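You operate a simulated robot arm through the tools that you are given. There is no shell and no other tool. Be economical: measure what you need, move in short steps, check, and stop when the job is done.

You run a simulated robot arm. Do the job below in one go: nothing can be reset, and whatever is moved stays where it is left.

## Task
Pour the covered amber band mould to its upper line, mist it clear and cover it again.
Fine: knobbed dust cover aside on the bench; blue label cup and spray bottle go back; the hot air stays off. Set down upright: spirit spray bottle.
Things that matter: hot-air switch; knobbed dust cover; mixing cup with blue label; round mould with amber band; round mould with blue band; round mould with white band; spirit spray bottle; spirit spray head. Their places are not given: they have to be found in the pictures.

It is judged by the outcome, as a careful person would: the job done as asked, and still so three seconds after it is handed in. It fails if anything else is knocked over, pushed out of place, dropped, spilled or broken. A push-on lid holds only when it is set on centred and level and pressed home; a screw cap is set on level and turned clockwise until tight.

## Robot
A 6-joint arm with a two-finger parallel gripper, fixed in place. Base frame: the origin is at the foot of the arm, x ahead of it, y to its left, z up; the work surface is at about z = 740. Units: mm, degrees, N and s.
With the tool pointing down near the work surface it reaches from about 300 to 700 mm from the base axis. Its first joint turns from -166.0 to 166.0 degrees. Payload 4.1 kg.
The tool frame sits at the grasp point between the pads (the TCP): z along the fingers, y along the line on which they close. The tips reach 23 mm beyond it. Largest opening 94 mm; finger width 38, thickness 10; the body of the gripper, 54 by 96 mm, starts 39 mm behind the TCP.
Orientation is that of the tool frame in the base frame, as a unit quaternion [w, x, y, z]. With the fingers straight down and closing along the base's y, the tool's x points along the base's -x, its y along +y and its z along -z.

## Interface
- The arm moves only by the tool send_rows. Its arguments are lists of equal length, an entry for each row: "offset": the shift along the tool's x, y, z in mm, a list of three; "angular": the turn, a rotation vector about the tool's x, y, z in degrees, a list of three. In form: {"offset": [[tx, ty, tz], ...], "angular": [[ax, ay, az], ...]}. A call has 1 to 12 rows; each row is the pose to reach, as a shift and turn from the pose commanded when the call began, along the tool's axes at that moment. "fingers" is the finger opening in mm, from 0 to 94, set as the call begins (left out, the last holds). Each row takes 0.2 s and may step no farther than 50 mm and 8.6 degrees from the row before; otherwise, or with a gripper value out of range, the whole call is refused. Where a pose cannot be reached the arm comes as near as it can. A force on the tool above 40 N (or 10 N above the force at the start of the call, whichever is more), or a blocked arm, ends the call early, and 0.2 s more pass. Each finger travels about 45 mm/s and halts on what it meets, pressing with about 24 N; the grip force reading is that of the motor and also rises with nothing between the fingers. The clock runs only during rows and for 0.2 s after the last one: add rows that repeat a pose to give the fingers time. The reply holds the time, the measured pose of the TCP, the force on the tool along the base axes, the opening and the grip force, in the units named above and with some noise, with the torque about the TCP (base axes, N m) and any sound that the robot's microphone picked up.
- Cameras (640 x 400 px; columns grow to the right, rows downward): "scene" is fixed at [49.5, -499.6, 1520.3]; the picture's right is [0.63, -0.78, 0.00], its down [-0.60, -0.49, -0.63] and it looks along [0.49, 0.40, -0.77] (base axes); focal length 284 px, centre (320, 200). "wrist" rides on the gripper at [86, 16, -74] in the tool frame; the picture's right is [-0.18, 0.98, 0.00], its down [-0.58, -0.11, -0.81] and it looks along [-0.79, -0.15, 0.59] (tool axes); focal length 243 px, centre (320, 200).
- get_image(camera): a new picture of that camera. The clock stands still meanwhile.
- raise_lower(by): slides the trunk up (or, below 0, down) by that many mm; the arm rides with it, the base frame stays. It gives what a move gives, with no picture.
- point_at(camera, pixels): for up to 12 pixels [column, row] of the newest picture of that camera ("zoom" is the newest enlarged one), the place [x, y, z] in the base frame of the surface seen there, good to about 2 mm. The clock stands still meanwhile.
- close_up(camera, box): a new picture of the part [left, top, right, bottom] of that camera's present view, enlarged. The clock stands still meanwhile.
- hand_in(): hands the job in; it is judged then, once.

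Keep the steps short. Do not move on a guess: measure, check each grasp and each placing, and mend mistakes. In all there are 80 turns and 54 pictures (those below and enlarged ones count). Leave the gripper open and the arm clear of the work at the hand-in unless told otherwise, and finish with a single line.

The tools are called after "Call:" by a JSON object that holds its "api" and its "payload". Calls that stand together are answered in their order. send_rows: Moves the arm, as the interface text tells. Its arguments: {"type":"object","properties":{"offset":{"type":"array"},"angular":{"type":"array"},"fingers":{"type":"number"}},"required":["offset","angular"]} The other tools are called the same way: raise_lower (by) slides the trunk up or down; get_image (camera) takes a picture; point_at (camera, pixels) gives the place of the surface under pixels of a picture; close_up (camera, box) takes an enlarged picture of a part of a camera's view; hand_in () hands the job in.

At the start:

```text
t: 0.0
eef_pos: [294.4, -189.6, 1257.0]
ee_rot: [0.0, 0.0, 1.0, 0.001]
force: [-0.1, -0.5, 0.1]
ft_torque: [0.03, -0.01, 0.0]
finger_gap: 93.8
grasp_force: 0.1
trunk travel left (down, up): [-500.0, 90.0]
```

scene: 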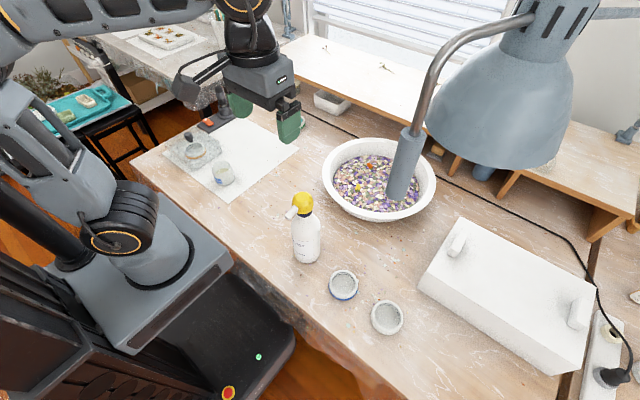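
wrist: 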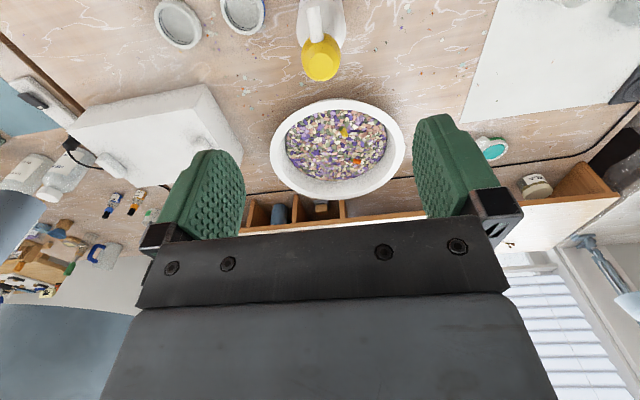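

I start by enlarging the main regions: the sheet at left (around 200,160), the bottle and moulds (around 340,270), and the white box at right (510,290).

Call:
{"api": "close_up", "payload": {"camera": "scene", "box": [150, 90, 310, 190]}}

Call:
{"api": "close_up", "payload": {"camera": "scene", "box": [260, 180, 420, 350]}}

Call:
{"api": "close_up", "payload": {"camera": "scene", "box": [400, 200, 640, 400]}}

```text
4.00 times, centred on (230, 140) of scene
```

zoom: 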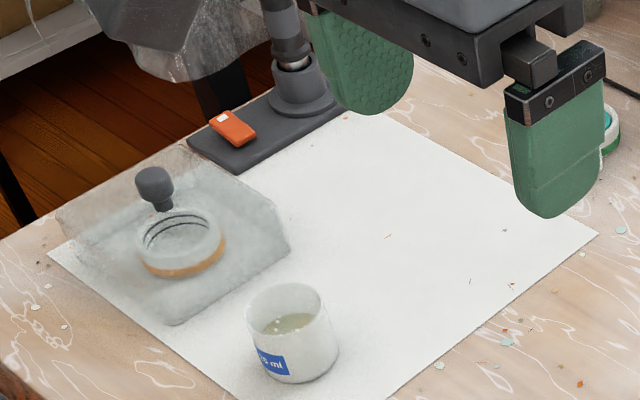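

```text
2.35 times, centred on (340, 265) of scene
```

zoom: 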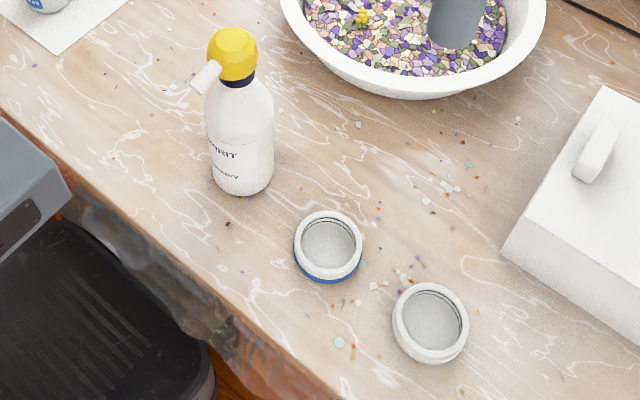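

```text
2.00 times, centred on (520, 300) of scene
```

zoom: 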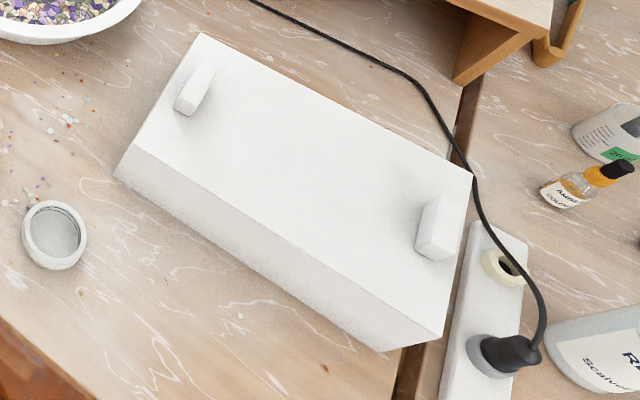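

The clear cover with a dark knob sits over the amber mould at about (197,150), with the blue label cup at (222,172) and the orange switch at (208,122). I enlarge this area tightly again to measure points.

Call:
{"api": "close_up", "payload": {"camera": "scene", "box": [155, 115, 251, 195]}}

```text
5.00 times, centred on (203, 155) of scene
```

zoom: 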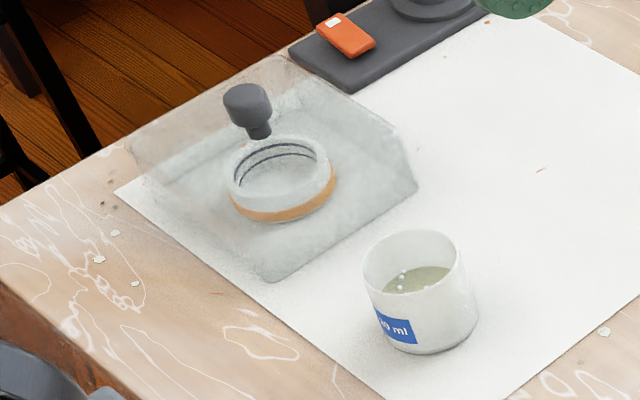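

Call:
{"api": "point_at", "payload": {"camera": "zoom", "pixels": [[247, 92], [258, 133], [417, 187], [268, 280], [395, 130], [280, 150], [283, 222], [412, 235], [385, 275], [420, 350], [425, 280], [345, 35]]}}

Call:
{"api": "point_at", "payload": {"camera": "zoom", "pixels": [[130, 150], [285, 60], [285, 185], [240, 190], [325, 150], [364, 260], [464, 260], [475, 310], [300, 100], [540, 110], [335, 28], [332, 20]]}}

```text
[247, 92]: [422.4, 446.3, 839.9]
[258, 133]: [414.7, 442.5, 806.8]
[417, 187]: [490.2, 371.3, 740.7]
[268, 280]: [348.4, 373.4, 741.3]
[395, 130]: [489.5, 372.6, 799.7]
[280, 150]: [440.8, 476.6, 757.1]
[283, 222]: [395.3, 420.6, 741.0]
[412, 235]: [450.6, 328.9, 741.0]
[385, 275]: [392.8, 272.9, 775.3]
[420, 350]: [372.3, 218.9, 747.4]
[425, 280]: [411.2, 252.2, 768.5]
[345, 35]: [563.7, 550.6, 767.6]
```

```text
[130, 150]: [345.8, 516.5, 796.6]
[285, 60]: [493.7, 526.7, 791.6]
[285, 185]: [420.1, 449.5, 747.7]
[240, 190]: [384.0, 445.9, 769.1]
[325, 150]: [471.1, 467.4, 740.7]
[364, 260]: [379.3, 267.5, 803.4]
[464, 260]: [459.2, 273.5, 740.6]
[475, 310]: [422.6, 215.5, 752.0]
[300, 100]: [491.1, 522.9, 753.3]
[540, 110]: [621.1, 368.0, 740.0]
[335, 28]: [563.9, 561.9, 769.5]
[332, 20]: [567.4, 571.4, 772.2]
```

Cover spans about x 346–490, y 372–520, top z 800, knob near (418,445). Cup centre is near (405,245), rim z about 804. Next I measure the bottle, its nozzle and the moulds.

Call:
{"api": "close_up", "payload": {"camera": "scene", "box": [266, 180, 346, 270]}}

Call:
{"api": "point_at", "payload": {"camera": "zoom", "pixels": [[155, 70], [160, 100]]}}

Call:
{"api": "point_at", "payload": {"camera": "scene", "pixels": [[343, 297], [332, 278], [357, 284], [387, 330], [324, 184], [340, 210], [260, 190], [250, 215], [300, 150], [298, 263], [230, 200], [340, 160]]}}

```text
4.44 times, centred on (306, 225) of scene
```

zoom: 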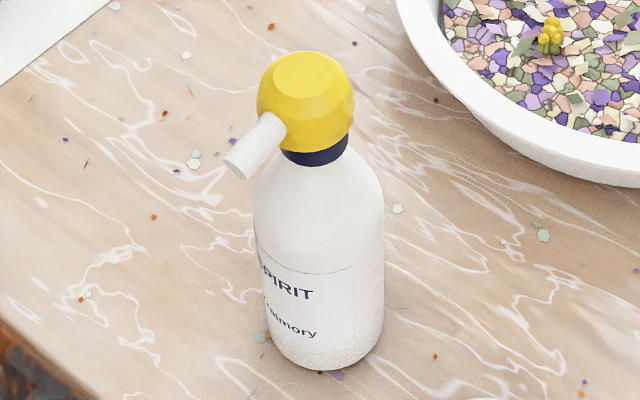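

```text
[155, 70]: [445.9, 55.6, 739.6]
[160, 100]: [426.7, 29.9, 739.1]
```

```text
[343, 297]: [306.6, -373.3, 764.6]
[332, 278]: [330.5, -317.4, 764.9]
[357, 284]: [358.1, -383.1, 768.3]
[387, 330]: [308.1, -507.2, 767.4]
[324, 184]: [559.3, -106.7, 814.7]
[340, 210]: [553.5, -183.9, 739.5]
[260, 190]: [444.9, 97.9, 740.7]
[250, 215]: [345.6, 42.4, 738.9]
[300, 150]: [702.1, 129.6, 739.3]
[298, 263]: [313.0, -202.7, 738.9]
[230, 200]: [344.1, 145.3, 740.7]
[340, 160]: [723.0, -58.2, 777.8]
```

Call:
{"api": "point_at", "payload": {"camera": "zoom", "pixels": [[305, 75], [262, 95], [350, 100], [232, 162], [265, 130], [318, 155], [318, 360], [255, 220], [383, 220], [318, 280], [318, 200], [300, 120]]}}

```text
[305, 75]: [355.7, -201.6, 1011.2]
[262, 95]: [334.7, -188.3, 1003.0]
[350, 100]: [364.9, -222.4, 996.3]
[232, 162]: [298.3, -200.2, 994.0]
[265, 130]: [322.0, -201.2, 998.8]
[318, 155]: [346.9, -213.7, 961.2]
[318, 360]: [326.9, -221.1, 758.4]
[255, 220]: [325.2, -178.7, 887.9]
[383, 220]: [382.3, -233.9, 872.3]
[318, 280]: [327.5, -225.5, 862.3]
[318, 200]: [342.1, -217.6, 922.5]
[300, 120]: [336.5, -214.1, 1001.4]
```

The bottle is about 270 mm tall with its axis near (355,-200) and its nozzle pointing to -x. The cover comes first: I move the arm high up toward the knob near (418,446), half the way now.

Call:
{"api": "send_rows", "payload": {"offset": [[-12, 48, 0], [-24, 96, 0], [-36, 144, 0], [-48, 192, 0], [-60, 240, 0], [-72, 288, 0], [-84, 336, 0], [-96, 384, 10], [-108, 430, 20], [-118, 475, 30]], "angular": [[0, 0, 0], [0, 0, 0], [0, 0, 0], [0, 0, 0], [0, 0, 0], [0, 0, 0], [0, 0, 0], [0, 0, 0], [0, 0, 0], [0, 0, 0]], "fingers": 70}}

Call:
{"api": "get_image", "payload": {"camera": "wrist"}}

Call:
{"api": "get_image", "payload": {"camera": "scene"}}

```text
refused: row 8 steps farther than a row can; nothing moved
```

```text
46 pictures are left
```

wrist: 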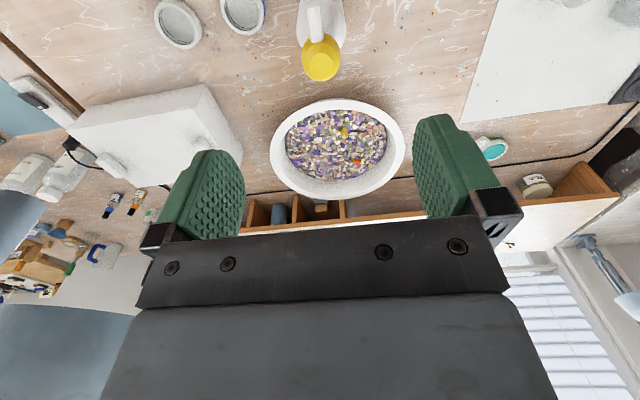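

```text
45 pictures are left
```

scene: 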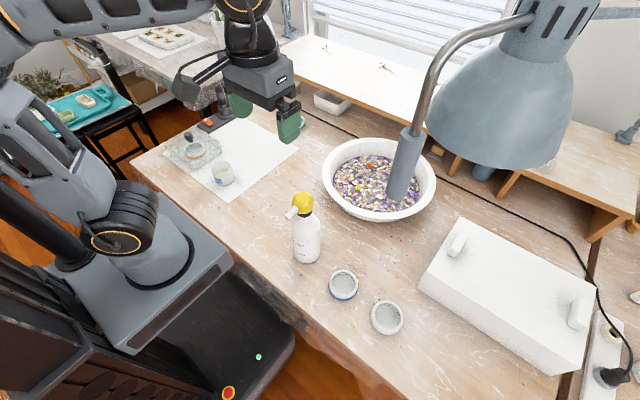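

The call was refused because a step was slightly too long. I resend with shorter ones.

Call:
{"api": "send_rows", "payload": {"offset": [[-10, 44, 0], [-20, 88, 0], [-30, 132, 0], [-40, 176, 0], [-50, 220, 0], [-60, 264, 0], [-70, 308, 0], [-80, 352, 0], [-90, 396, 10], [-100, 440, 20], [-110, 484, 30], [-118, 524, 50]], "angular": [[0, 0, 0], [0, 0, 0], [0, 0, 0], [0, 0, 0], [0, 0, 0], [0, 0, 0], [0, 0, 0], [0, 0, 0], [0, 0, 0], [0, 0, 0], [0, 0, 0], [0, 0, 0]], "fingers": 70}}

Call:
{"api": "get_image", "payload": {"camera": "wrist"}}

Call:
{"api": "get_image", "payload": {"camera": "scene"}}

```text
t: 2.6
eef_pos: [412.0, 336.9, 1205.3]
ee_rot: [0.0, -0.001, 1.0, 0.0]
force: [-0.5, 0.8, 0.4]
ft_torque: [0.01, 0.02, 0.0]
finger_gap: 69.9
grasp_force: 0.1
trunk travel left (down, up): [-500.0, 90.0]
```

```text
44 pictures are left
```

wrist: 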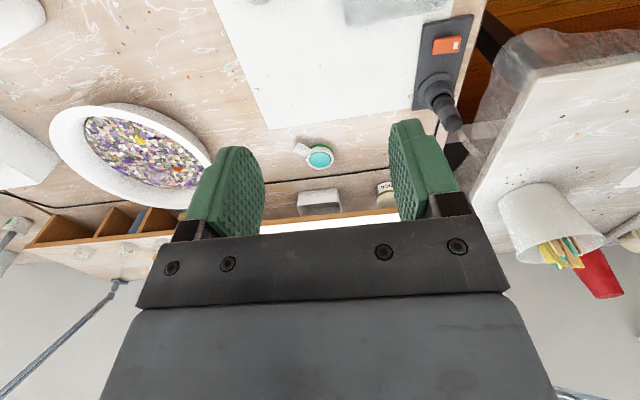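

```text
43 pictures are left
```

scene: 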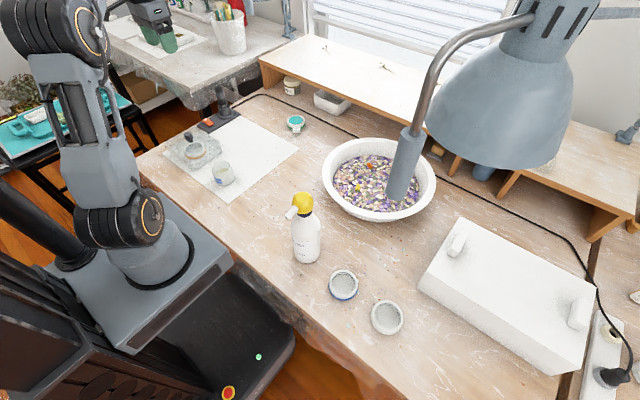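

All clear. I continue to above the knob, ending at about (418,445,930).

Call:
{"api": "send_rows", "payload": {"offset": [[-2, 30, 30], [-4, 60, 60], [-6, 90, 95], [-6, 108, 140], [-6, 108, 185], [-6, 108, 230], [-6, 108, 275]], "angular": [[0, 0, 0], [0, 0, 0], [0, 0, 0], [0, 0, 0], [0, 0, 0], [0, 0, 0], [0, 0, 0]]}}

Call:
{"api": "get_image", "payload": {"camera": "wrist"}}

Call:
{"api": "close_up", "payload": {"camera": "scene", "box": [150, 80, 262, 190]}}

```text
t: 4.2
eef_pos: [418.1, 442.5, 931.6]
ee_rot: [0.0, -0.001, 1.0, 0.0]
force: [0.5, -0.8, -0.1]
ft_torque: [0.02, 0.02, 0.02]
finger_gap: 69.8
grasp_force: 0.1
trunk travel left (down, up): [-500.0, 90.0]
```

```text
42 pictures are left
```

wrist: 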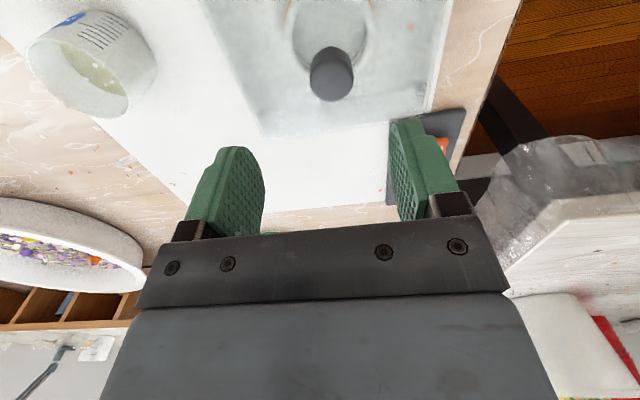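

```text
3.64 times, centred on (206, 135) of scene
```

zoom: 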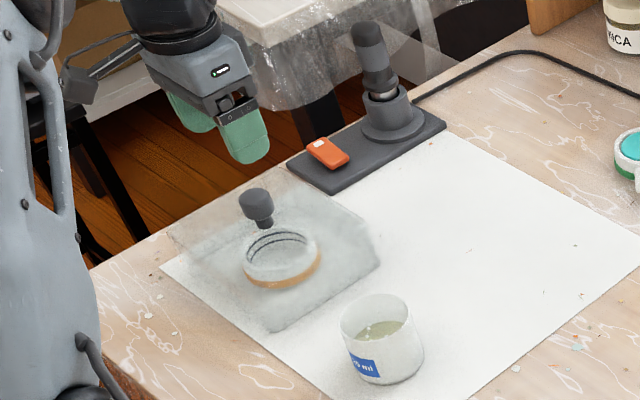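

The knob is at about (332,75) in the wrist view. I measure it and the cover's corners.

Call:
{"api": "point_at", "payload": {"camera": "wrist", "pixels": [[328, 85], [328, 55], [312, 75], [350, 75], [265, 137], [435, 112], [330, 95], [310, 60], [352, 60], [312, 95], [345, 95], [330, 75]]}}

Call:
{"api": "point_at", "payload": {"camera": "zoom", "pixels": [[258, 195], [258, 212], [242, 200], [272, 205], [371, 20], [371, 45], [395, 90], [315, 140], [440, 125]]}}

```text
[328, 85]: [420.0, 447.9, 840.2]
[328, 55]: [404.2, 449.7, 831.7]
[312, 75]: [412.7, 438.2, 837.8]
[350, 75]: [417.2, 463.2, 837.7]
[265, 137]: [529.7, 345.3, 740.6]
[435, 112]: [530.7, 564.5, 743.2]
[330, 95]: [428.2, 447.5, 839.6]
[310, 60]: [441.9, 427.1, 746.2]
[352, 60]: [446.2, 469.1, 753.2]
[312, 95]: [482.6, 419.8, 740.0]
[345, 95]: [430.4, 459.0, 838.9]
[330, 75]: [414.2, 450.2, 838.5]
```

```text
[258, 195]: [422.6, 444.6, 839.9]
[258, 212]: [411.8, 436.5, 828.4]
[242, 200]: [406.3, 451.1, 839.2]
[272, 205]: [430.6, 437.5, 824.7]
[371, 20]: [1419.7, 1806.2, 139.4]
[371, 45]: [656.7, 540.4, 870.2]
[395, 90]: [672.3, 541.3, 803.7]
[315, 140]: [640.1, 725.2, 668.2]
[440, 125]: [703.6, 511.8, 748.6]
```

The knob centre is about (419,449) and its top z 840. I descend to z 829 with the fingers at 60, then close.

Call:
{"api": "send_rows", "payload": {"offset": [[-1, 6, 30], [-1, 6, 60], [-1, 6, 85], [-1, 6, 102]], "angular": [[0, 0, 0], [0, 0, 0], [0, 0, 0], [0, 0, 0]], "fingers": 60}}

Call:
{"api": "send_rows", "payload": {"offset": [[0, 0, 0], [0, 0, 0], [0, 0, 0], [0, 0, 0]], "angular": [[0, 0, 0], [0, 0, 0], [0, 0, 0], [0, 0, 0]], "fingers": 10}}

Call:
{"api": "close_up", "payload": {"camera": "scene", "box": [150, 100, 262, 190]}}

```text
t: 5.2
eef_pos: [416.3, 448.1, 831.8]
ee_rot: [0.0, 0.0, 1.0, 0.001]
force: [0.0, 0.5, 1.1]
ft_torque: [0.04, -0.01, 0.03]
finger_gap: 60.1
grasp_force: 0.1
trunk travel left (down, up): [-500.0, 90.0]
```

```text
t: 6.2
eef_pos: [416.4, 448.1, 831.9]
ee_rot: [0.0, 0.001, 1.0, 0.0]
force: [-0.4, 1.1, 0.0]
ft_torque: [-0.05, -0.02, 0.04]
finger_gap: 30.8
grasp_force: 24.2
trunk travel left (down, up): [-500.0, 90.0]
```

```text
4.44 times, centred on (206, 145) of scene
```

zoom: 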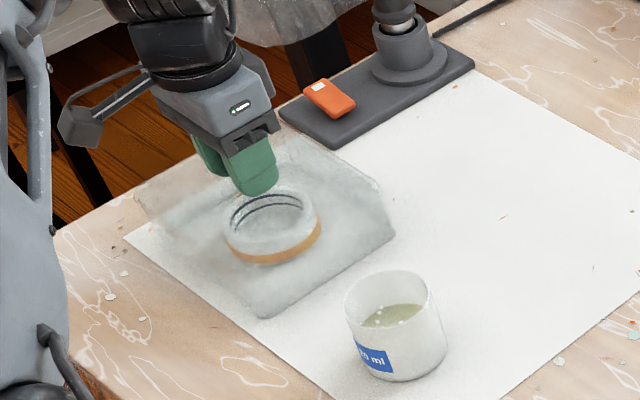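

The knob is held at 30.8 mm. The cover's home pose is TCP (416.4, 448.1, 831.9). I lift 140 mm straight up and check.

Call:
{"api": "send_rows", "payload": {"offset": [[0, 0, -10], [0, 0, -25], [0, 0, -45], [0, 0, -75], [0, 0, -110], [0, 0, -140]], "angular": [[0, 0, 0], [0, 0, 0], [0, 0, 0], [0, 0, 0], [0, 0, 0], [0, 0, 0]]}}

Call:
{"api": "close_up", "payload": {"camera": "scene", "box": [150, 90, 262, 190]}}

```text
t: 7.6
eef_pos: [421.5, 448.1, 971.6]
ee_rot: [0.0, 0.0, 1.0, 0.0]
force: [0.3, 0.9, -0.3]
ft_torque: [-0.03, -0.02, 0.01]
finger_gap: 31.2
grasp_force: 24.0
trunk travel left (down, up): [-500.0, 90.0]
```

```text
4.00 times, centred on (206, 140) of scene
```

zoom: 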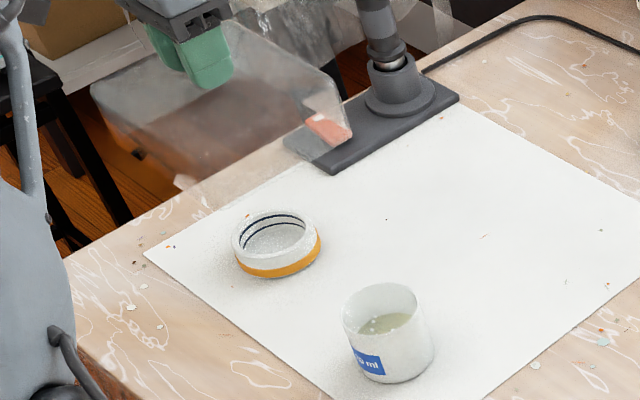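

The cover is lifted cleanly and the mould is exposed. I measure the mould in this picture, then carry the cover to the bare bench near (470,60).

Call:
{"api": "point_at", "payload": {"camera": "zoom", "pixels": [[275, 213], [235, 240], [277, 277], [320, 235], [277, 250], [272, 235], [280, 260], [300, 225], [240, 245], [313, 227], [279, 221], [268, 229]]}}

Call:
{"api": "send_rows", "payload": {"offset": [[-5, -40, 0], [-10, -80, 0], [-15, -120, 0], [-20, -160, 0], [-25, -200, 0], [-30, -240, 0], [-35, -280, 0], [-40, -320, 0], [-45, -355, 0], [-49, -388, 0], [-49, -388, 0]], "angular": [[0, 0, 0], [0, 0, 0], [0, 0, 0], [0, 0, 0], [0, 0, 0], [0, 0, 0], [0, 0, 0], [0, 0, 0], [0, 0, 0], [0, 0, 0], [0, 0, 0]]}}

Call:
{"api": "get_image", "payload": {"camera": "scene"}}

```text
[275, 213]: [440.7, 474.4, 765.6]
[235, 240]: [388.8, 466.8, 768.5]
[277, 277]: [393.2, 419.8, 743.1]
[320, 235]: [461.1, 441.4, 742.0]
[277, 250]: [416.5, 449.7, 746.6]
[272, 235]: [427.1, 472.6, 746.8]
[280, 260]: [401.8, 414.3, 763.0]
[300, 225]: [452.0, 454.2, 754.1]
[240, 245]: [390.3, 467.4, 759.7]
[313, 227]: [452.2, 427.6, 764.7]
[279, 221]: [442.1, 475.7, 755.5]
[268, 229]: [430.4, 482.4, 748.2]
```

```text
t: 10.0
eef_pos: [471.3, 57.5, 969.5]
ee_rot: [0.0, 0.0, 1.0, 0.0]
force: [-0.6, 0.2, -0.8]
ft_torque: [0.01, 0.02, -0.02]
finger_gap: 30.8
grasp_force: 24.2
trunk travel left (down, up): [-500.0, 90.0]
```

```text
38 pictures are left
```

scene: 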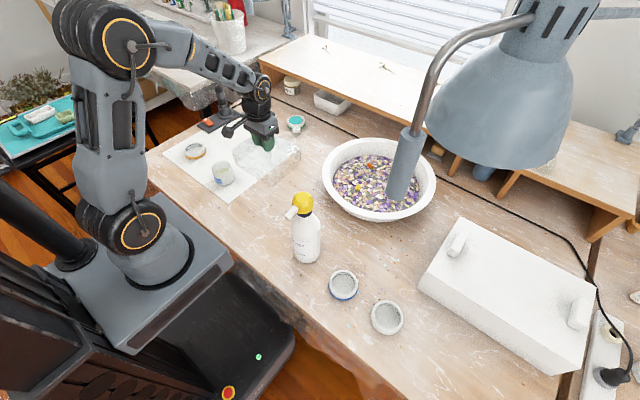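

The cover hovers over empty bench at (471,57). I lower it until it is about 1 mm above its rest height.

Call:
{"api": "send_rows", "payload": {"offset": [[0, 0, 40], [0, 0, 80], [0, 0, 110], [0, 0, 125], [0, 0, 132], [0, 0, 136]], "angular": [[0, 0, 0], [0, 0, 0], [0, 0, 0], [0, 0, 0], [0, 0, 0], [0, 0, 0]]}}

Call:
{"api": "close_up", "payload": {"camera": "scene", "box": [200, 100, 328, 200]}}

```text
t: 11.4
eef_pos: [469.9, 61.1, 835.2]
ee_rot: [0.0, 0.0, 1.0, 0.0]
force: [0.6, -0.2, -0.9]
ft_torque: [0.0, 0.01, 0.02]
finger_gap: 30.8
grasp_force: 23.9
trunk travel left (down, up): [-500.0, 90.0]
```

```text
4.00 times, centred on (264, 150) of scene
```

zoom: 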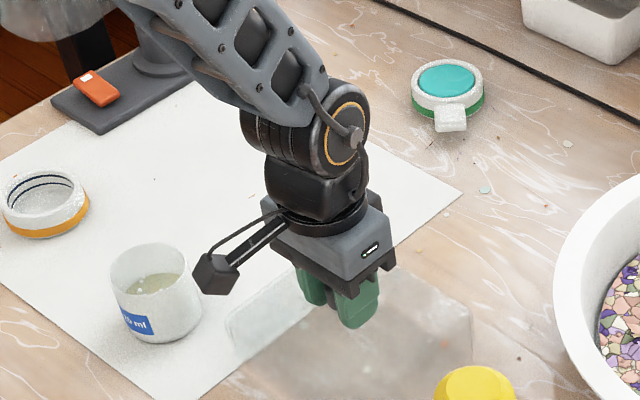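

I lower in small steps until contact shows, then open the fingers.

Call:
{"api": "send_rows", "payload": {"offset": [[0, 0, 2], [0, 0, 3.5], [0, 0, 5]], "angular": [[0, 0, 0], [0, 0, 0], [0, 0, 0]]}}

```text
t: 12.2
eef_pos: [469.4, 60.2, 831.1]
ee_rot: [0.0, 0.0, 1.0, 0.001]
force: [-4.4, -4.5, 10.4]
ft_torque: [-0.06, 0.12, -0.01]
finger_gap: 31.1
grasp_force: 24.4
trunk travel left (down, up): [-500.0, 90.0]
```

Contact is felt at 10 N, with TCP z 831. I open to 60, wait, and rise.

Call:
{"api": "send_rows", "payload": {"offset": [[0, 0, -1], [0, 0, -1], [0, 0, -1], [0, 0, -1], [0, 0, -25], [0, 0, -65], [0, 0, -110], [0, 0, -155]], "angular": [[0, 0, 0], [0, 0, 0], [0, 0, 0], [0, 0, 0], [0, 0, 0], [0, 0, 0], [0, 0, 0], [0, 0, 0]], "fingers": 60}}

Call:
{"api": "close_up", "payload": {"camera": "scene", "box": [170, 110, 298, 210]}}

```text
t: 14.0
eef_pos: [468.8, 61.1, 986.0]
ee_rot: [0.0, 0.0, 1.0, 0.0]
force: [0.2, -0.3, 0.8]
ft_torque: [-0.01, 0.01, -0.01]
finger_gap: 59.9
grasp_force: 0.0
trunk travel left (down, up): [-500.0, 90.0]
```

```text
4.00 times, centred on (234, 160) of scene
```

zoom: 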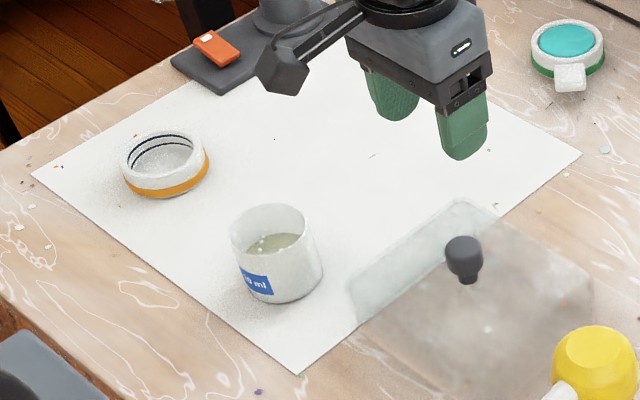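

The cover stands upright on the bench, not touching the cup. I measure the cup (rim, front and back) and the mould rim accurately in this picture.

Call:
{"api": "point_at", "payload": {"camera": "zoom", "pixels": [[272, 205], [229, 232], [313, 228], [268, 260], [280, 298], [275, 243], [252, 250], [157, 132], [122, 160], [163, 196], [207, 158], [163, 158]]}}

Call:
{"api": "point_at", "payload": {"camera": "zoom", "pixels": [[465, 240], [357, 290], [362, 312], [460, 200], [158, 136], [160, 145], [160, 152], [160, 181], [203, 150], [127, 163], [235, 238], [318, 235]]}}

```text
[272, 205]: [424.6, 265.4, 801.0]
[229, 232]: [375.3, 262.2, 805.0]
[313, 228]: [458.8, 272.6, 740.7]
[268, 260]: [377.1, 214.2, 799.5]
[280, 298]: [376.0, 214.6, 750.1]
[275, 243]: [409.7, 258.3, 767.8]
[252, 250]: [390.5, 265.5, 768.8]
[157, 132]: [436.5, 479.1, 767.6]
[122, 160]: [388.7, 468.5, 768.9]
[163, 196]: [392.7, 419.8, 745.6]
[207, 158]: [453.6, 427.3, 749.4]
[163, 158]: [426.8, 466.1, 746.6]
```

```text
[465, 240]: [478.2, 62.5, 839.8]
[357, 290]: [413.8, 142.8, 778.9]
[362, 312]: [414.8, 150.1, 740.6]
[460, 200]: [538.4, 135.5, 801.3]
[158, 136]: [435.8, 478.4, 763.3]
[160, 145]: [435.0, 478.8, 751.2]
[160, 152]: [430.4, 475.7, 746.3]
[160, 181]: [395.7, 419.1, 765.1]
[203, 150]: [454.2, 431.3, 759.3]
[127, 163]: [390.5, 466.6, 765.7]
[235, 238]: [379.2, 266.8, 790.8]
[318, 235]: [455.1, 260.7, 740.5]
```

The mould centre is about (420.5,447), rim z 768, upper line near z 762. The cup centre is about (404,238.5), rim z about 803. I move above the cup and turn the tool about its axis, so that the later pour tips toward the base with the camera on top.

Call:
{"api": "send_rows", "payload": {"offset": [[6, 15, 0], [12, 30, 0], [18, 45, 0], [24, 60, 0], [30, 75, 0], [36, 90, 0], [42, 105, 0], [47, 120, 0], [52, 135, 0], [57, 150, 0], [61, 165, 0], [65, 177, 0]], "angular": [[0, 0, 8.5], [0, 0, 17], [0, 0, 25.5], [0, 0, 34], [0, 0, 42.5], [0, 0, 51], [0, 0, 59.5], [0, 0, 68], [0, 0, 76.5], [0, 0, 85], [0, 0, 93.5], [0, 0, 102]], "fingers": 94}}

Call:
{"api": "send_rows", "payload": {"offset": [[0, 0, 0], [0, 0, 0], [0, 0, 0], [0, 0, 0], [0, 0, 0]], "angular": [[0, 0, 8], [0, 0, 16], [0, 0, 24], [0, 0, 31], [0, 0, 31]]}}

```text
t: 16.6
eef_pos: [406.4, 237.9, 985.4]
ee_rot: [0.0, 0.777, 0.629, -0.001]
force: [0.8, -0.4, 0.0]
ft_torque: [-0.01, 0.02, 0.01]
finger_gap: 93.9
grasp_force: 0.0
trunk travel left (down, up): [-500.0, 90.0]
```

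```text
t: 17.8
eef_pos: [404.3, 237.0, 986.1]
ee_rot: [0.0, 0.917, 0.398, 0.0]
force: [0.2, 0.1, -0.3]
ft_torque: [0.01, 0.0, -0.01]
finger_gap: 94.0
grasp_force: 0.0
trunk travel left (down, up): [-500.0, 90.0]
```

The orientation is right (tool x azimuth about 47°). Before taking the cup, I test with empty fingers that the arm can reach the tilted pour pose above the mould at a safe height.

Call:
{"api": "send_rows", "payload": {"offset": [[25, -17, 0], [50, -35, 0], [75, -52, 0], [100, -70, 0], [125, -87, 0], [150, -104, 0], [170, -118, 0], [189, -131.6, 10], [189, -131.6, 20], [189, -131.6, 36]], "angular": [[0, 8.5, 0], [0, 17, 0], [0, 25.5, 0], [0, 34, 0], [0, 42.5, 0], [0, 51, 0], [0, 59.5, 0], [0, 68, 0], [0, 76.5, 0], [0, 85, 0]]}}

Call:
{"api": "get_image", "payload": {"camera": "scene"}}

Call:
{"api": "get_image", "payload": {"camera": "wrist"}}

```text
t: 20.0
eef_pos: [424.4, 483.8, 957.9]
ee_rot: [-0.249, 0.676, 0.297, 0.627]
force: [-0.4, 0.7, 0.6]
ft_torque: [0.01, 0.01, -0.02]
finger_gap: 94.1
grasp_force: 0.0
out of reach, approached as far as the arm can: row 8, 9, 10
trunk travel left (down, up): [-500.0, 90.0]
```

```text
35 pictures are left
```

scene: 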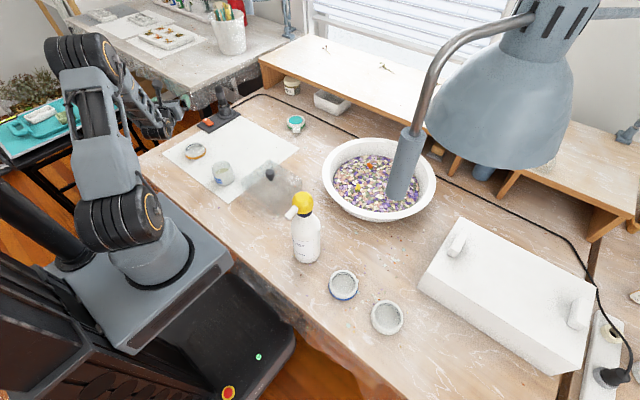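

```text
34 pictures are left
```

wrist: 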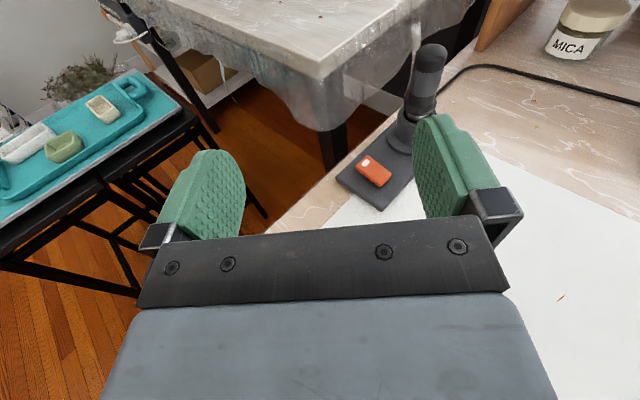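

The 85° tilt was reached, but about 24 mm aside because of a limit: the arm is folded too much. I raise the tool and then lower the trunk, so the forearm lies flatter.

Call:
{"api": "send_rows", "payload": {"offset": [[45, 0, 0], [90, 0, 0], [135, 0, 0], [180, 0, 0], [220, 0, 0]], "angular": [[0, 0, 0], [0, 0, 0], [0, 0, 0], [0, 0, 0], [0, 0, 0]]}}

Call:
{"api": "raise_lower", "payload": {"by": -220}}

Call:
{"api": "get_image", "payload": {"camera": "scene"}}

```text
t: 21.2
eef_pos: [441.6, 497.5, 1176.2]
ee_rot: [-0.269, 0.676, 0.294, 0.62]
force: [0.6, -0.1, 0.0]
ft_torque: [0.0, 0.02, 0.01]
finger_gap: 93.8
grasp_force: 0.0
out of reach, approached as far as the arm can: row 1
trunk travel left (down, up): [-500.0, 90.0]
```

```text
t: 23.5
eef_pos: [441.5, 499.0, 956.8]
ee_rot: [-0.269, 0.676, 0.294, 0.62]
force: [-0.3, 0.5, 1.4]
ft_torque: [0.02, -0.01, -0.01]
finger_gap: 93.9
grasp_force: 0.1
trunk travel left (down, up): [-280.0, 310.0]
```

```text
33 pictures are left
```

scene: 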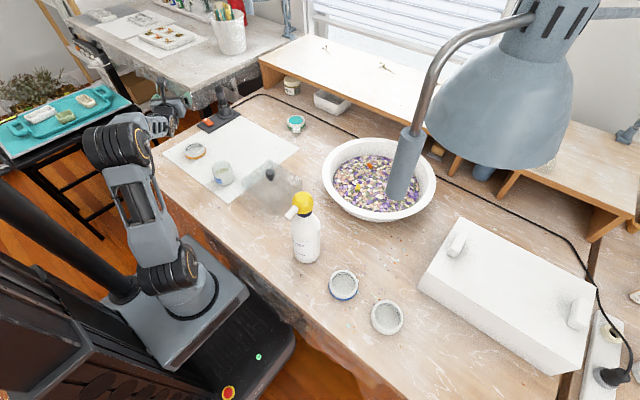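

The pose is now fully reached with the trunk lower. I return to tool-down above the cup.

Call:
{"api": "send_rows", "payload": {"offset": [[-2, 15, -21.5], [-4, 30, -43], [-6, 45, -64.5], [-8, 60, -86], [-9, 75, -107], [-11, 90, -129], [-13, 105, -150], [-15, 120, -172], [-17, 135, -193], [-18.8, 150.5, -215], [-18.8, 150.5, -215]], "angular": [[0, -8.5, 0], [0, -17, 0], [0, -25.5, 0], [0, -34, 0], [0, -42.5, 0], [0, -51, 0], [0, -59.5, 0], [0, -68, 0], [0, -76.5, 0], [0, -85, 0], [0, -85, 0]]}}

Call:
{"api": "get_image", "payload": {"camera": "wrist"}}

```text
t: 25.9
eef_pos: [398.9, 232.4, 937.8]
ee_rot: [0.126, 0.908, 0.395, 0.052]
force: [0.2, -0.5, 0.0]
ft_torque: [-0.01, -0.01, -0.01]
finger_gap: 93.9
grasp_force: 0.0
out of reach, approached as far as the arm can: row 3, 4, 5, 6, 7, 8, 9, 10, 11
trunk travel left (down, up): [-280.0, 310.0]
```

```text
32 pictures are left
```

wrist: 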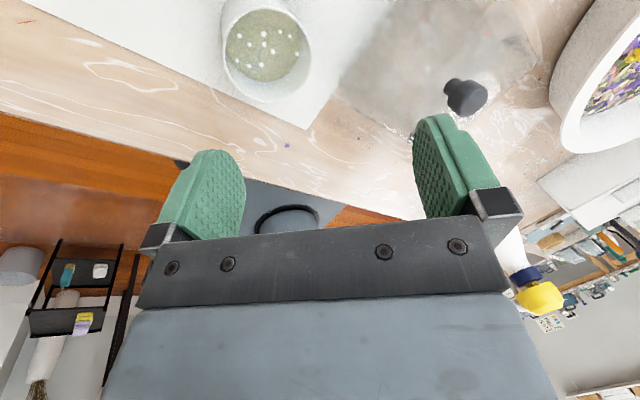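

At this trunk height tool-down came out 15° off because the wrist passed a bad configuration. I bring the trunk back up and straighten the tool. Then I will try pouring sideways, which needs no such crossing.

Call:
{"api": "raise_lower", "payload": {"by": 220}}

Call:
{"api": "send_rows", "payload": {"offset": [[0, 0, 0], [0, 0, 0], [0, 0, 0]], "angular": [[8, 0, 0], [15.7, 0, 0], [15.7, 0, 0]]}}

```text
t: 28.3
eef_pos: [398.3, 235.2, 1158.0]
ee_rot: [0.125, 0.908, 0.396, 0.051]
force: [0.8, -0.6, 0.9]
ft_torque: [-0.01, 0.0, 0.0]
finger_gap: 93.9
grasp_force: 0.0
trunk travel left (down, up): [-500.0, 90.0]
```

```text
t: 29.1
eef_pos: [399.7, 235.1, 1158.5]
ee_rot: [0.125, 0.909, 0.395, 0.052]
force: [-0.2, -0.1, 0.5]
ft_torque: [0.04, 0.0, 0.02]
finger_gap: 94.4
grasp_force: 0.0
out of reach, approached as far as the arm can: row 1, 2, 3
trunk travel left (down, up): [-500.0, 90.0]
```

The wrist sits at a limit. I unwind the tool about its own axis, the reverse of my earlier turn, to come off it.

Call:
{"api": "send_rows", "payload": {"offset": [[0, 0, 0], [0, 0, 0], [0, 0, 0], [0, 0, 0]], "angular": [[0, 0, -8.5], [0, 0, -17], [0, 0, -25.5], [0, 0, -34]]}}

Call:
{"api": "get_image", "payload": {"camera": "scene"}}

```text
t: 30.1
eef_pos: [398.9, 234.1, 1157.7]
ee_rot: [0.135, 0.753, 0.644, 0.013]
force: [-0.2, -0.4, 1.2]
ft_torque: [0.01, 0.01, 0.01]
finger_gap: 94.1
grasp_force: 0.1
trunk travel left (down, up): [-500.0, 90.0]
```

```text
31 pictures are left
```

scene: 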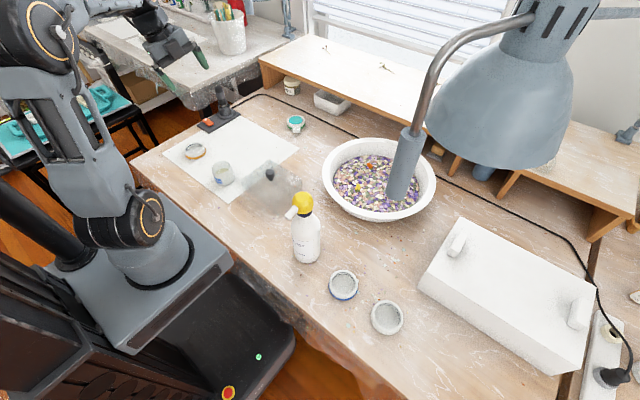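

Turning works. I try straightening the 15.6° lean now.

Call:
{"api": "send_rows", "payload": {"offset": [[0, 0, 0], [0, 0, 0], [0, 0, 0]], "angular": [[6.4, 4.5, 0], [12.8, 8.9, 0], [12.8, 8.9, 0]]}}

```text
t: 30.9
eef_pos: [399.9, 233.3, 1156.2]
ee_rot: [0.135, 0.754, 0.643, 0.013]
force: [0.4, 1.0, 0.9]
ft_torque: [-0.01, -0.02, -0.01]
finger_gap: 94.0
grasp_force: 0.1
out of reach, approached as far as the arm can: row 1, 2, 3
trunk travel left (down, up): [-500.0, 90.0]
```

The lean cannot be removed directly: joint 4 is near its end in a flipped wrist branch. I unwind it by leaning further right, swinging the fingers outward, then coming down exactly in the arm's plane. The first step is to lean 45° more.

Call:
{"api": "send_rows", "payload": {"offset": [[0, 0, 0], [0, 0, 0], [0, 0, 0], [0, 0, 0], [0, 0, 0], [0, 0, 0], [0, 0, 0]], "angular": [[-6.15, -4.3, 0], [-12.3, -8.6, 0], [-18.4, -12.8, 0], [-24.6, -17.1, 0], [-30.7, -21.4, 0], [-36.9, -25.7, 0], [-36.9, -25.7, 0]]}}

```text
t: 32.5
eef_pos: [399.0, 236.5, 1157.2]
ee_rot: [0.503, 0.655, 0.561, 0.049]
force: [-0.5, 0.1, -0.2]
ft_torque: [0.02, -0.01, -0.02]
finger_gap: 93.8
grasp_force: 0.1
trunk travel left (down, up): [-500.0, 90.0]
```

The unwinding works, with no limits reported. I swing the fingers by 74° about the vertical to point outward, moving outward too.

Call:
{"api": "send_rows", "payload": {"offset": [[11, 10.2, 3.7], [22, 20.4, 7.4], [33, 30.6, 11], [44, 40.8, 14.8], [55, 51, 18.4], [66, 61.2, 22], [77, 71.5, 25.8], [88, 81.7, 29.5], [98.8, 91.9, 33.2], [98.8, 91.9, 33.2]], "angular": [[-4.11, 5.87, -4], [-8.22, 11.74, -8], [-12.33, 17.6, -12], [-16.4, 23.5, -16], [-20.6, 29.3, -20], [-24.7, 35.2, -24], [-28.8, 41.1, -28], [-32.9, 47, -32], [-37, 52.8, -36], [-37, 52.8, -36]]}}

Call:
{"api": "get_image", "payload": {"camera": "scene"}}

```text
t: 34.7
eef_pos: [520.5, 303.6, 1156.7]
ee_rot: [0.373, 0.187, 0.841, 0.343]
force: [-1.1, -0.5, 0.4]
ft_torque: [0.0, 0.01, 0.01]
finger_gap: 94.0
grasp_force: 0.0
trunk travel left (down, up): [-500.0, 90.0]
```

```text
30 pictures are left
```

scene: 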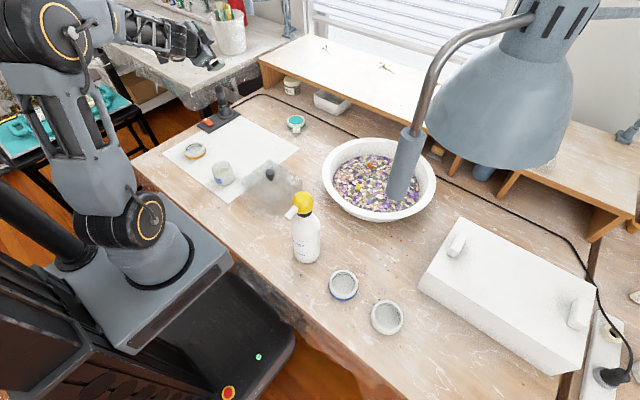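

The fingers now point outward in the arm's plane (both azimuths 30°). I pitch straight down 61° within that plane, lowering a little.

Call:
{"api": "send_rows", "payload": {"offset": [[12.2, -17.4, 0.3], [24.4, -34.9, 0.6], [36.6, -52.3, 0.9], [48.8, -69.7, 1.2], [61, -87.2, 1.5], [73.2, -104.6, 1.8], [85.4, -122, 2.1], [97.6, -139.5, 2.4], [97.6, -139.5, 2.4]], "angular": [[6.25, 4.35, 0], [12.5, 8.7, 0], [18.75, 13.05, 0], [25, 17.4, 0], [31.25, 21.75, 0], [37.5, 26.1, 0], [43.75, 30.45, 0], [50, 34.8, 0], [50, 34.8, 0]]}}

```text
t: 36.7
eef_pos: [426.0, 250.4, 962.2]
ee_rot: [0.093, 0.216, 0.971, -0.044]
force: [-0.1, 0.3, -1.2]
ft_torque: [-0.02, -0.03, -0.01]
finger_gap: 94.0
grasp_force: 0.0
out of reach, approached as far as the arm can: row 1, 2, 3, 4, 5, 6, 7, 8, 9
trunk travel left (down, up): [-500.0, 90.0]
```

The wrist stayed in the flipped branch because I aligned it with the forearm instead of passing above it. I repeat this with a wider swing. First I lean right until the fingers are horizontal.

Call:
{"api": "send_rows", "payload": {"offset": [[-1.4, 0, -7], [-2.8, -0.6, -14], [-4.2, -1, -21], [-5.6, -1.2, -28], [-7, -1.5, -35], [-8.4, -1.8, -42], [-9.8, -2, -49], [-11.2, -2.4, -56], [-12.6, -2.7, -63], [-14, -3, -69], [-14, -3, -69]], "angular": [[1.75, -7.6, 0], [3.5, -15.2, 0], [5.25, -22.8, 0], [7, -30.4, 0], [8.75, -38, 0], [10.5, -45.6, 0], [12.25, -53.2, 0], [14, -60.8, 0], [15.75, -68.4, 0], [17.5, -76, 0], [17.5, -76, 0]]}}

```text
t: 39.1
eef_pos: [426.3, 249.9, 1035.7]
ee_rot: [0.638, 0.155, 0.691, -0.303]
force: [0.2, 0.7, -0.4]
ft_torque: [0.0, -0.03, 0.01]
finger_gap: 93.9
grasp_force: 0.0
trunk travel left (down, up): [-500.0, 90.0]
```

The pose is reached with the fingers horizontal to the right. I swing outward 68° at this level, well above the forearm line.

Call:
{"api": "send_rows", "payload": {"offset": [[-1.5, 6.5, 3], [-3, 13, 6], [-4.5, 19.5, 9], [-6, 26, 12.4], [-7.4, 32.5, 15.5], [-8.9, 39, 18.6], [-10.4, 45.5, 21.7], [-12, 52, 25], [-13.4, 58.5, 28], [-13.4, 58.5, 28]], "angular": [[-7.38, -1.67, 0], [-14.76, -3.33, 0], [-22.1, -5, 0], [-29.5, -6.67, 0], [-36.9, -8.3, 0], [-44.3, -10, 0], [-51.6, -11.7, 0], [-59, -13.3, 0], [-66.4, -15, 0], [-66.4, -15, 0]]}}

Call:
{"api": "get_image", "payload": {"camera": "scene"}}

```text
t: 41.3
eef_pos: [485.2, 281.3, 1033.9]
ee_rot: [0.698, -0.257, 0.66, 0.107]
force: [0.4, 0.9, 1.0]
ft_torque: [-0.02, -0.02, 0.03]
finger_gap: 94.0
grasp_force: 0.1
trunk travel left (down, up): [-500.0, 90.0]
```

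```text
29 pictures are left
```

scene: 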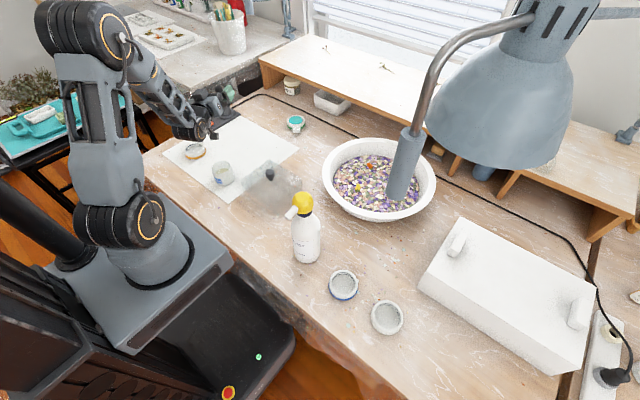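

The fingers point outward in the arm plane again, at azimuth 30°, well above the forearm. I pitch down 90° in that plane with the TCP held.

Call:
{"api": "send_rows", "payload": {"offset": [[0, 0, 0], [0, 0, 0], [0, 0, 0], [0, 0, 0], [0, 0, 0], [0, 0, 0], [0, 0, 0], [0, 0, 0], [0, 0, 0], [0, 0, 0], [0, 0, 0], [0, 0, 0]], "angular": [[-1.78, 7.98, 0], [-3.56, 15.96, 0], [-5.35, 23.9, 0], [-7.13, 31.9, 0], [-8.9, 39.9, 0], [-10.7, 47.9, 0], [-12.5, 55.9, 0], [-14.25, 63.9, 0], [-16, 71.8, 0], [-17.8, 79.8, 0], [-19.6, 87.8, 0], [-19.6, 87.8, 0]]}}

```text
t: 43.9
eef_pos: [485.0, 280.6, 1036.1]
ee_rot: [-0.001, -0.363, 0.932, 0.0]
force: [0.1, 0.6, -0.4]
ft_torque: [0.02, 0.02, -0.02]
finger_gap: 93.9
grasp_force: 0.1
out of reach, approached as far as the arm can: row 6, 7
trunk travel left (down, up): [-500.0, 90.0]
```

The wrist is back to normal, tool down. Now I turn so the tool x points left of the mould (azimuth 137°) and move above the mould to test the sideways tilt empty.

Call:
{"api": "send_rows", "payload": {"offset": [[-5.7, 17.4, 8], [-11.4, 34.7, 16], [-17, 52, 24], [-22.8, 69.5, 32], [-28.5, 86.8, 40], [-34.3, 104, 48], [-40, 121.5, 56], [-45.7, 139, 64], [-51.4, 156, 72], [-57, 173.6, 80], [-62.8, 191, 90], [-62.8, 191, 90]], "angular": [[0, 0, 7.81], [0, 0, 15.6], [0, 0, 23.4], [0, 0, 31.2], [0, 0, 39], [0, 0, 46.9], [0, 0, 54.7], [0, 0, 62.5], [0, 0, 70.3], [0, 0, 78.1], [0, 0, 85.9], [0, 0, 85.9]]}}

Call:
{"api": "send_rows", "payload": {"offset": [[0, 0, 0], [0, 0, 0], [0, 0, 0], [0, 0, 0], [0, 0, 0], [0, 0, 0], [0, 0, 0], [0, 0, 20], [0, 0, 40], [0, 0, 45], [0, 0, 45], [0, 0, 45]], "angular": [[0, 8.5, 0], [0, 17, 0], [0, 25.5, 0], [0, 34, 0], [0, 42.5, 0], [0, 51, 0], [0, 59.5, 0], [0, 68, 0], [0, 76.5, 0], [0, 85, 0], [0, 93, 0], [0, 100, 0]]}}

Call:
{"api": "get_image", "payload": {"camera": "scene"}}

Call:
{"api": "get_image", "payload": {"camera": "wrist"}}

```text
t: 46.5
eef_pos: [403.1, 462.9, 945.5]
ee_rot: [-0.001, 0.37, 0.929, 0.0]
force: [0.1, 0.0, 0.2]
ft_torque: [0.03, 0.03, 0.02]
finger_gap: 93.8
grasp_force: 0.2
trunk travel left (down, up): [-500.0, 90.0]
```

```text
t: 49.1
eef_pos: [403.8, 464.2, 901.1]
ee_rot: [0.713, -0.238, -0.596, -0.283]
force: [-0.8, -0.8, 0.8]
ft_torque: [-0.03, -0.01, -0.01]
finger_gap: 94.3
grasp_force: 0.1
trunk travel left (down, up): [-500.0, 90.0]
```

```text
28 pictures are left
```

scene: 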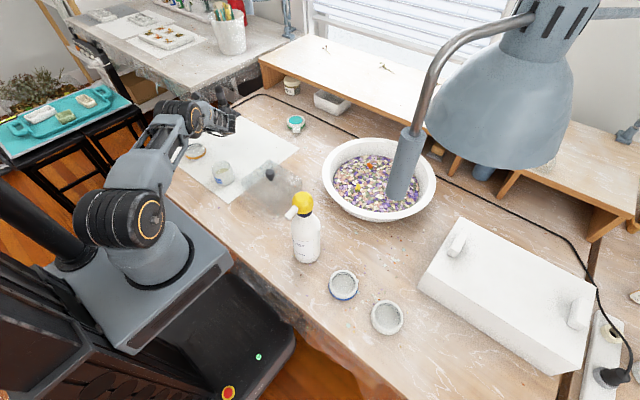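

```text
27 pictures are left
```

wrist: 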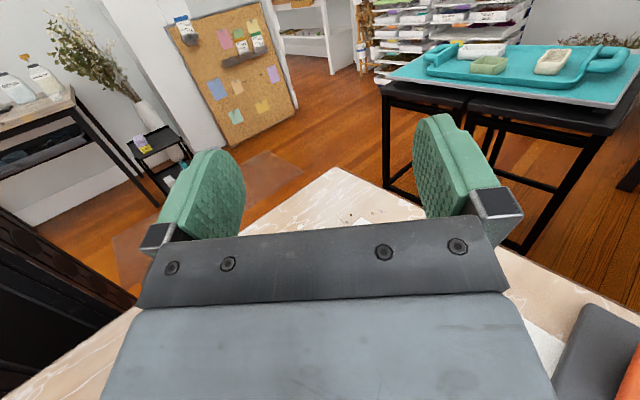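

The sideways tilt works fully to 100° at (404,464,901). I untilt and return above the cup.

Call:
{"api": "send_rows", "payload": {"offset": [[6, -13.6, -12.1], [12, -27.2, -24.2], [18, -40.8, -36.3], [24, -54.5, -48.4], [30, -68, -60.5], [36, -81.7, -72.6], [42, -95.3, -84.7], [48, -109, -96.8], [54, -122.5, -109], [60, -136, -121], [66, -150, -133], [71.4, -163.4, -145.2]], "angular": [[0, -8.33, 0], [0, -16.67, 0], [0, -25, 0], [0, -33.3, 0], [0, -41.7, 0], [0, -50, 0], [0, -58.3, 0], [0, -66.7, 0], [0, -75, 0], [0, -83.3, 0], [0, -91.7, 0], [0, -100, 0]]}}

Call:
{"api": "get_image", "payload": {"camera": "wrist"}}

```text
t: 51.7
eef_pos: [403.0, 235.9, 946.2]
ee_rot: [0.0, 0.369, 0.93, 0.0]
force: [-0.4, -0.7, 0.0]
ft_torque: [0.0, 0.0, -0.02]
finger_gap: 94.0
grasp_force: 0.0
trunk travel left (down, up): [-500.0, 90.0]
```

```text
26 pictures are left
```

wrist: 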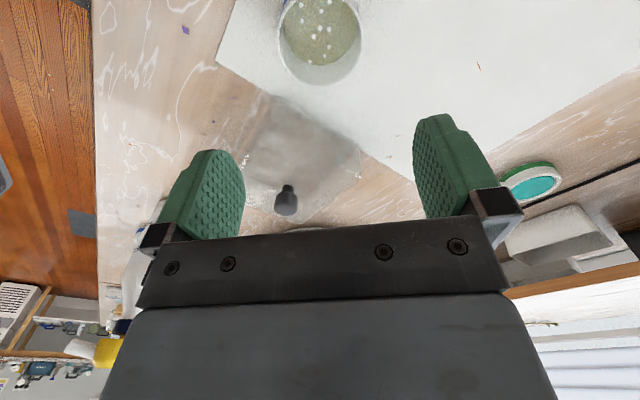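

The cup's rim appears at around (320,55). I measure it with the wrist camera.

Call:
{"api": "point_at", "payload": {"camera": "wrist", "pixels": [[279, 30], [366, 35], [320, 84], [300, 77], [345, 76], [281, 50], [364, 55], [322, 25]]}}

```text
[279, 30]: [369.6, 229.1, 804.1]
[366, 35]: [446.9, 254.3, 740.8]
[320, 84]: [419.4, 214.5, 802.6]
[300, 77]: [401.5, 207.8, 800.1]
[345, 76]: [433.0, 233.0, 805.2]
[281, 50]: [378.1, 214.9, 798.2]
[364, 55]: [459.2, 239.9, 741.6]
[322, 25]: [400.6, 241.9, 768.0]
```

Fitting the rim gives centre (401,241), radius about 33.5. I descend to z 778 with the fingers fully open, then close.

Call:
{"api": "send_rows", "payload": {"offset": [[4.9, 2.3, 30], [4.9, 2.3, 70], [4.9, 2.3, 110], [4.9, 2.3, 140], [4.9, 2.3, 158], [4.9, 2.3, 168]], "angular": [[0, 0, 0], [0, 0, 0], [0, 0, 0], [0, 0, 0], [0, 0, 0], [0, 0, 0]], "fingers": 94}}

Call:
{"api": "close_up", "payload": {"camera": "scene", "box": [160, 100, 288, 200]}}

```text
t: 53.1
eef_pos: [402.4, 241.2, 778.6]
ee_rot: [-0.001, 0.37, 0.929, -0.001]
force: [-0.2, 0.5, -0.6]
ft_torque: [0.0, 0.03, -0.01]
finger_gap: 93.9
grasp_force: 0.0
trunk travel left (down, up): [-500.0, 90.0]
```

```text
4.00 times, centred on (224, 150) of scene
```

zoom: 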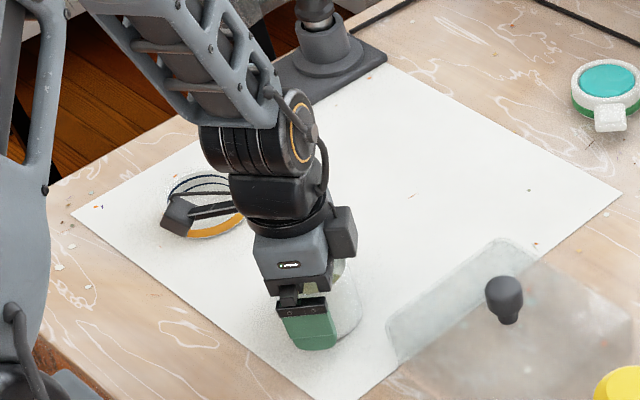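

The fingers straddle the cup with nothing touching. I close and lift a little.

Call:
{"api": "send_rows", "payload": {"offset": [[0, 0, 0], [0, 0, 0], [0, 0, 0], [0, 0, 0]], "angular": [[0, 0, 0], [0, 0, 0], [0, 0, 0], [0, 0, 0]], "fingers": 50}}

Call:
{"api": "send_rows", "payload": {"offset": [[0, 0, -15], [0, 0, -40], [0, 0, -70], [0, 0, -100], [0, 0, -120]], "angular": [[0, 0, 0], [0, 0, 0], [0, 0, 0], [0, 0, 0], [0, 0, 0]]}}

Call:
{"api": "close_up", "payload": {"camera": "scene", "box": [160, 80, 288, 180]}}

```text
t: 54.1
eef_pos: [404.2, 241.9, 777.5]
ee_rot: [-0.001, 0.37, 0.929, 0.0]
force: [-0.1, -0.1, -0.2]
ft_torque: [0.0, -0.04, -0.01]
finger_gap: 68.7
grasp_force: 23.7
trunk travel left (down, up): [-500.0, 90.0]
```

```text
t: 55.3
eef_pos: [400.4, 241.8, 898.8]
ee_rot: [-0.001, 0.37, 0.929, -0.001]
force: [-0.7, 0.3, -1.2]
ft_torque: [0.0, -0.04, -0.02]
finger_gap: 68.6
grasp_force: 24.1
trunk travel left (down, up): [-500.0, 90.0]
```

```text
4.00 times, centred on (224, 130) of scene
```

zoom: 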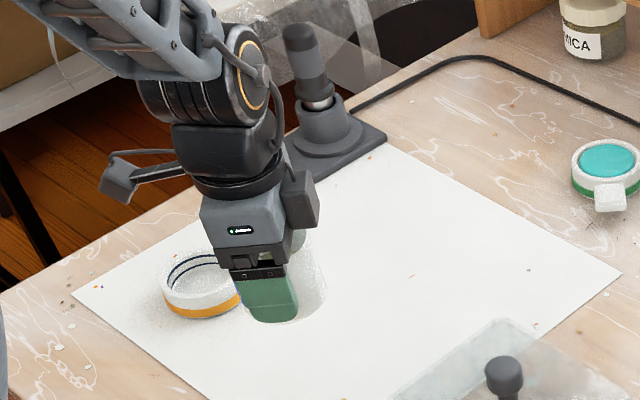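

The cup is held (68.6 mm; its home is TCP (403,241.5,778)). I carry it upright to the left side of the mould.

Call:
{"api": "send_rows", "payload": {"offset": [[22, 20, 0], [52, 48, 0], [82, 76, 0], [112, 104, 0], [142, 132, 0], [164, 152, 0], [176, 163, 0], [176, 163, 0]], "angular": [[0, 0, 0], [0, 0, 0], [0, 0, 0], [0, 0, 0], [0, 0, 0], [0, 0, 0], [0, 0, 0], [0, 0, 0]]}}

```text
t: 57.1
eef_pos: [383.7, 481.3, 897.7]
ee_rot: [-0.001, 0.37, 0.929, -0.001]
force: [0.2, 0.3, -1.1]
ft_torque: [-0.04, 0.01, -0.03]
finger_gap: 68.4
grasp_force: 23.7
trunk travel left (down, up): [-500.0, 90.0]
```

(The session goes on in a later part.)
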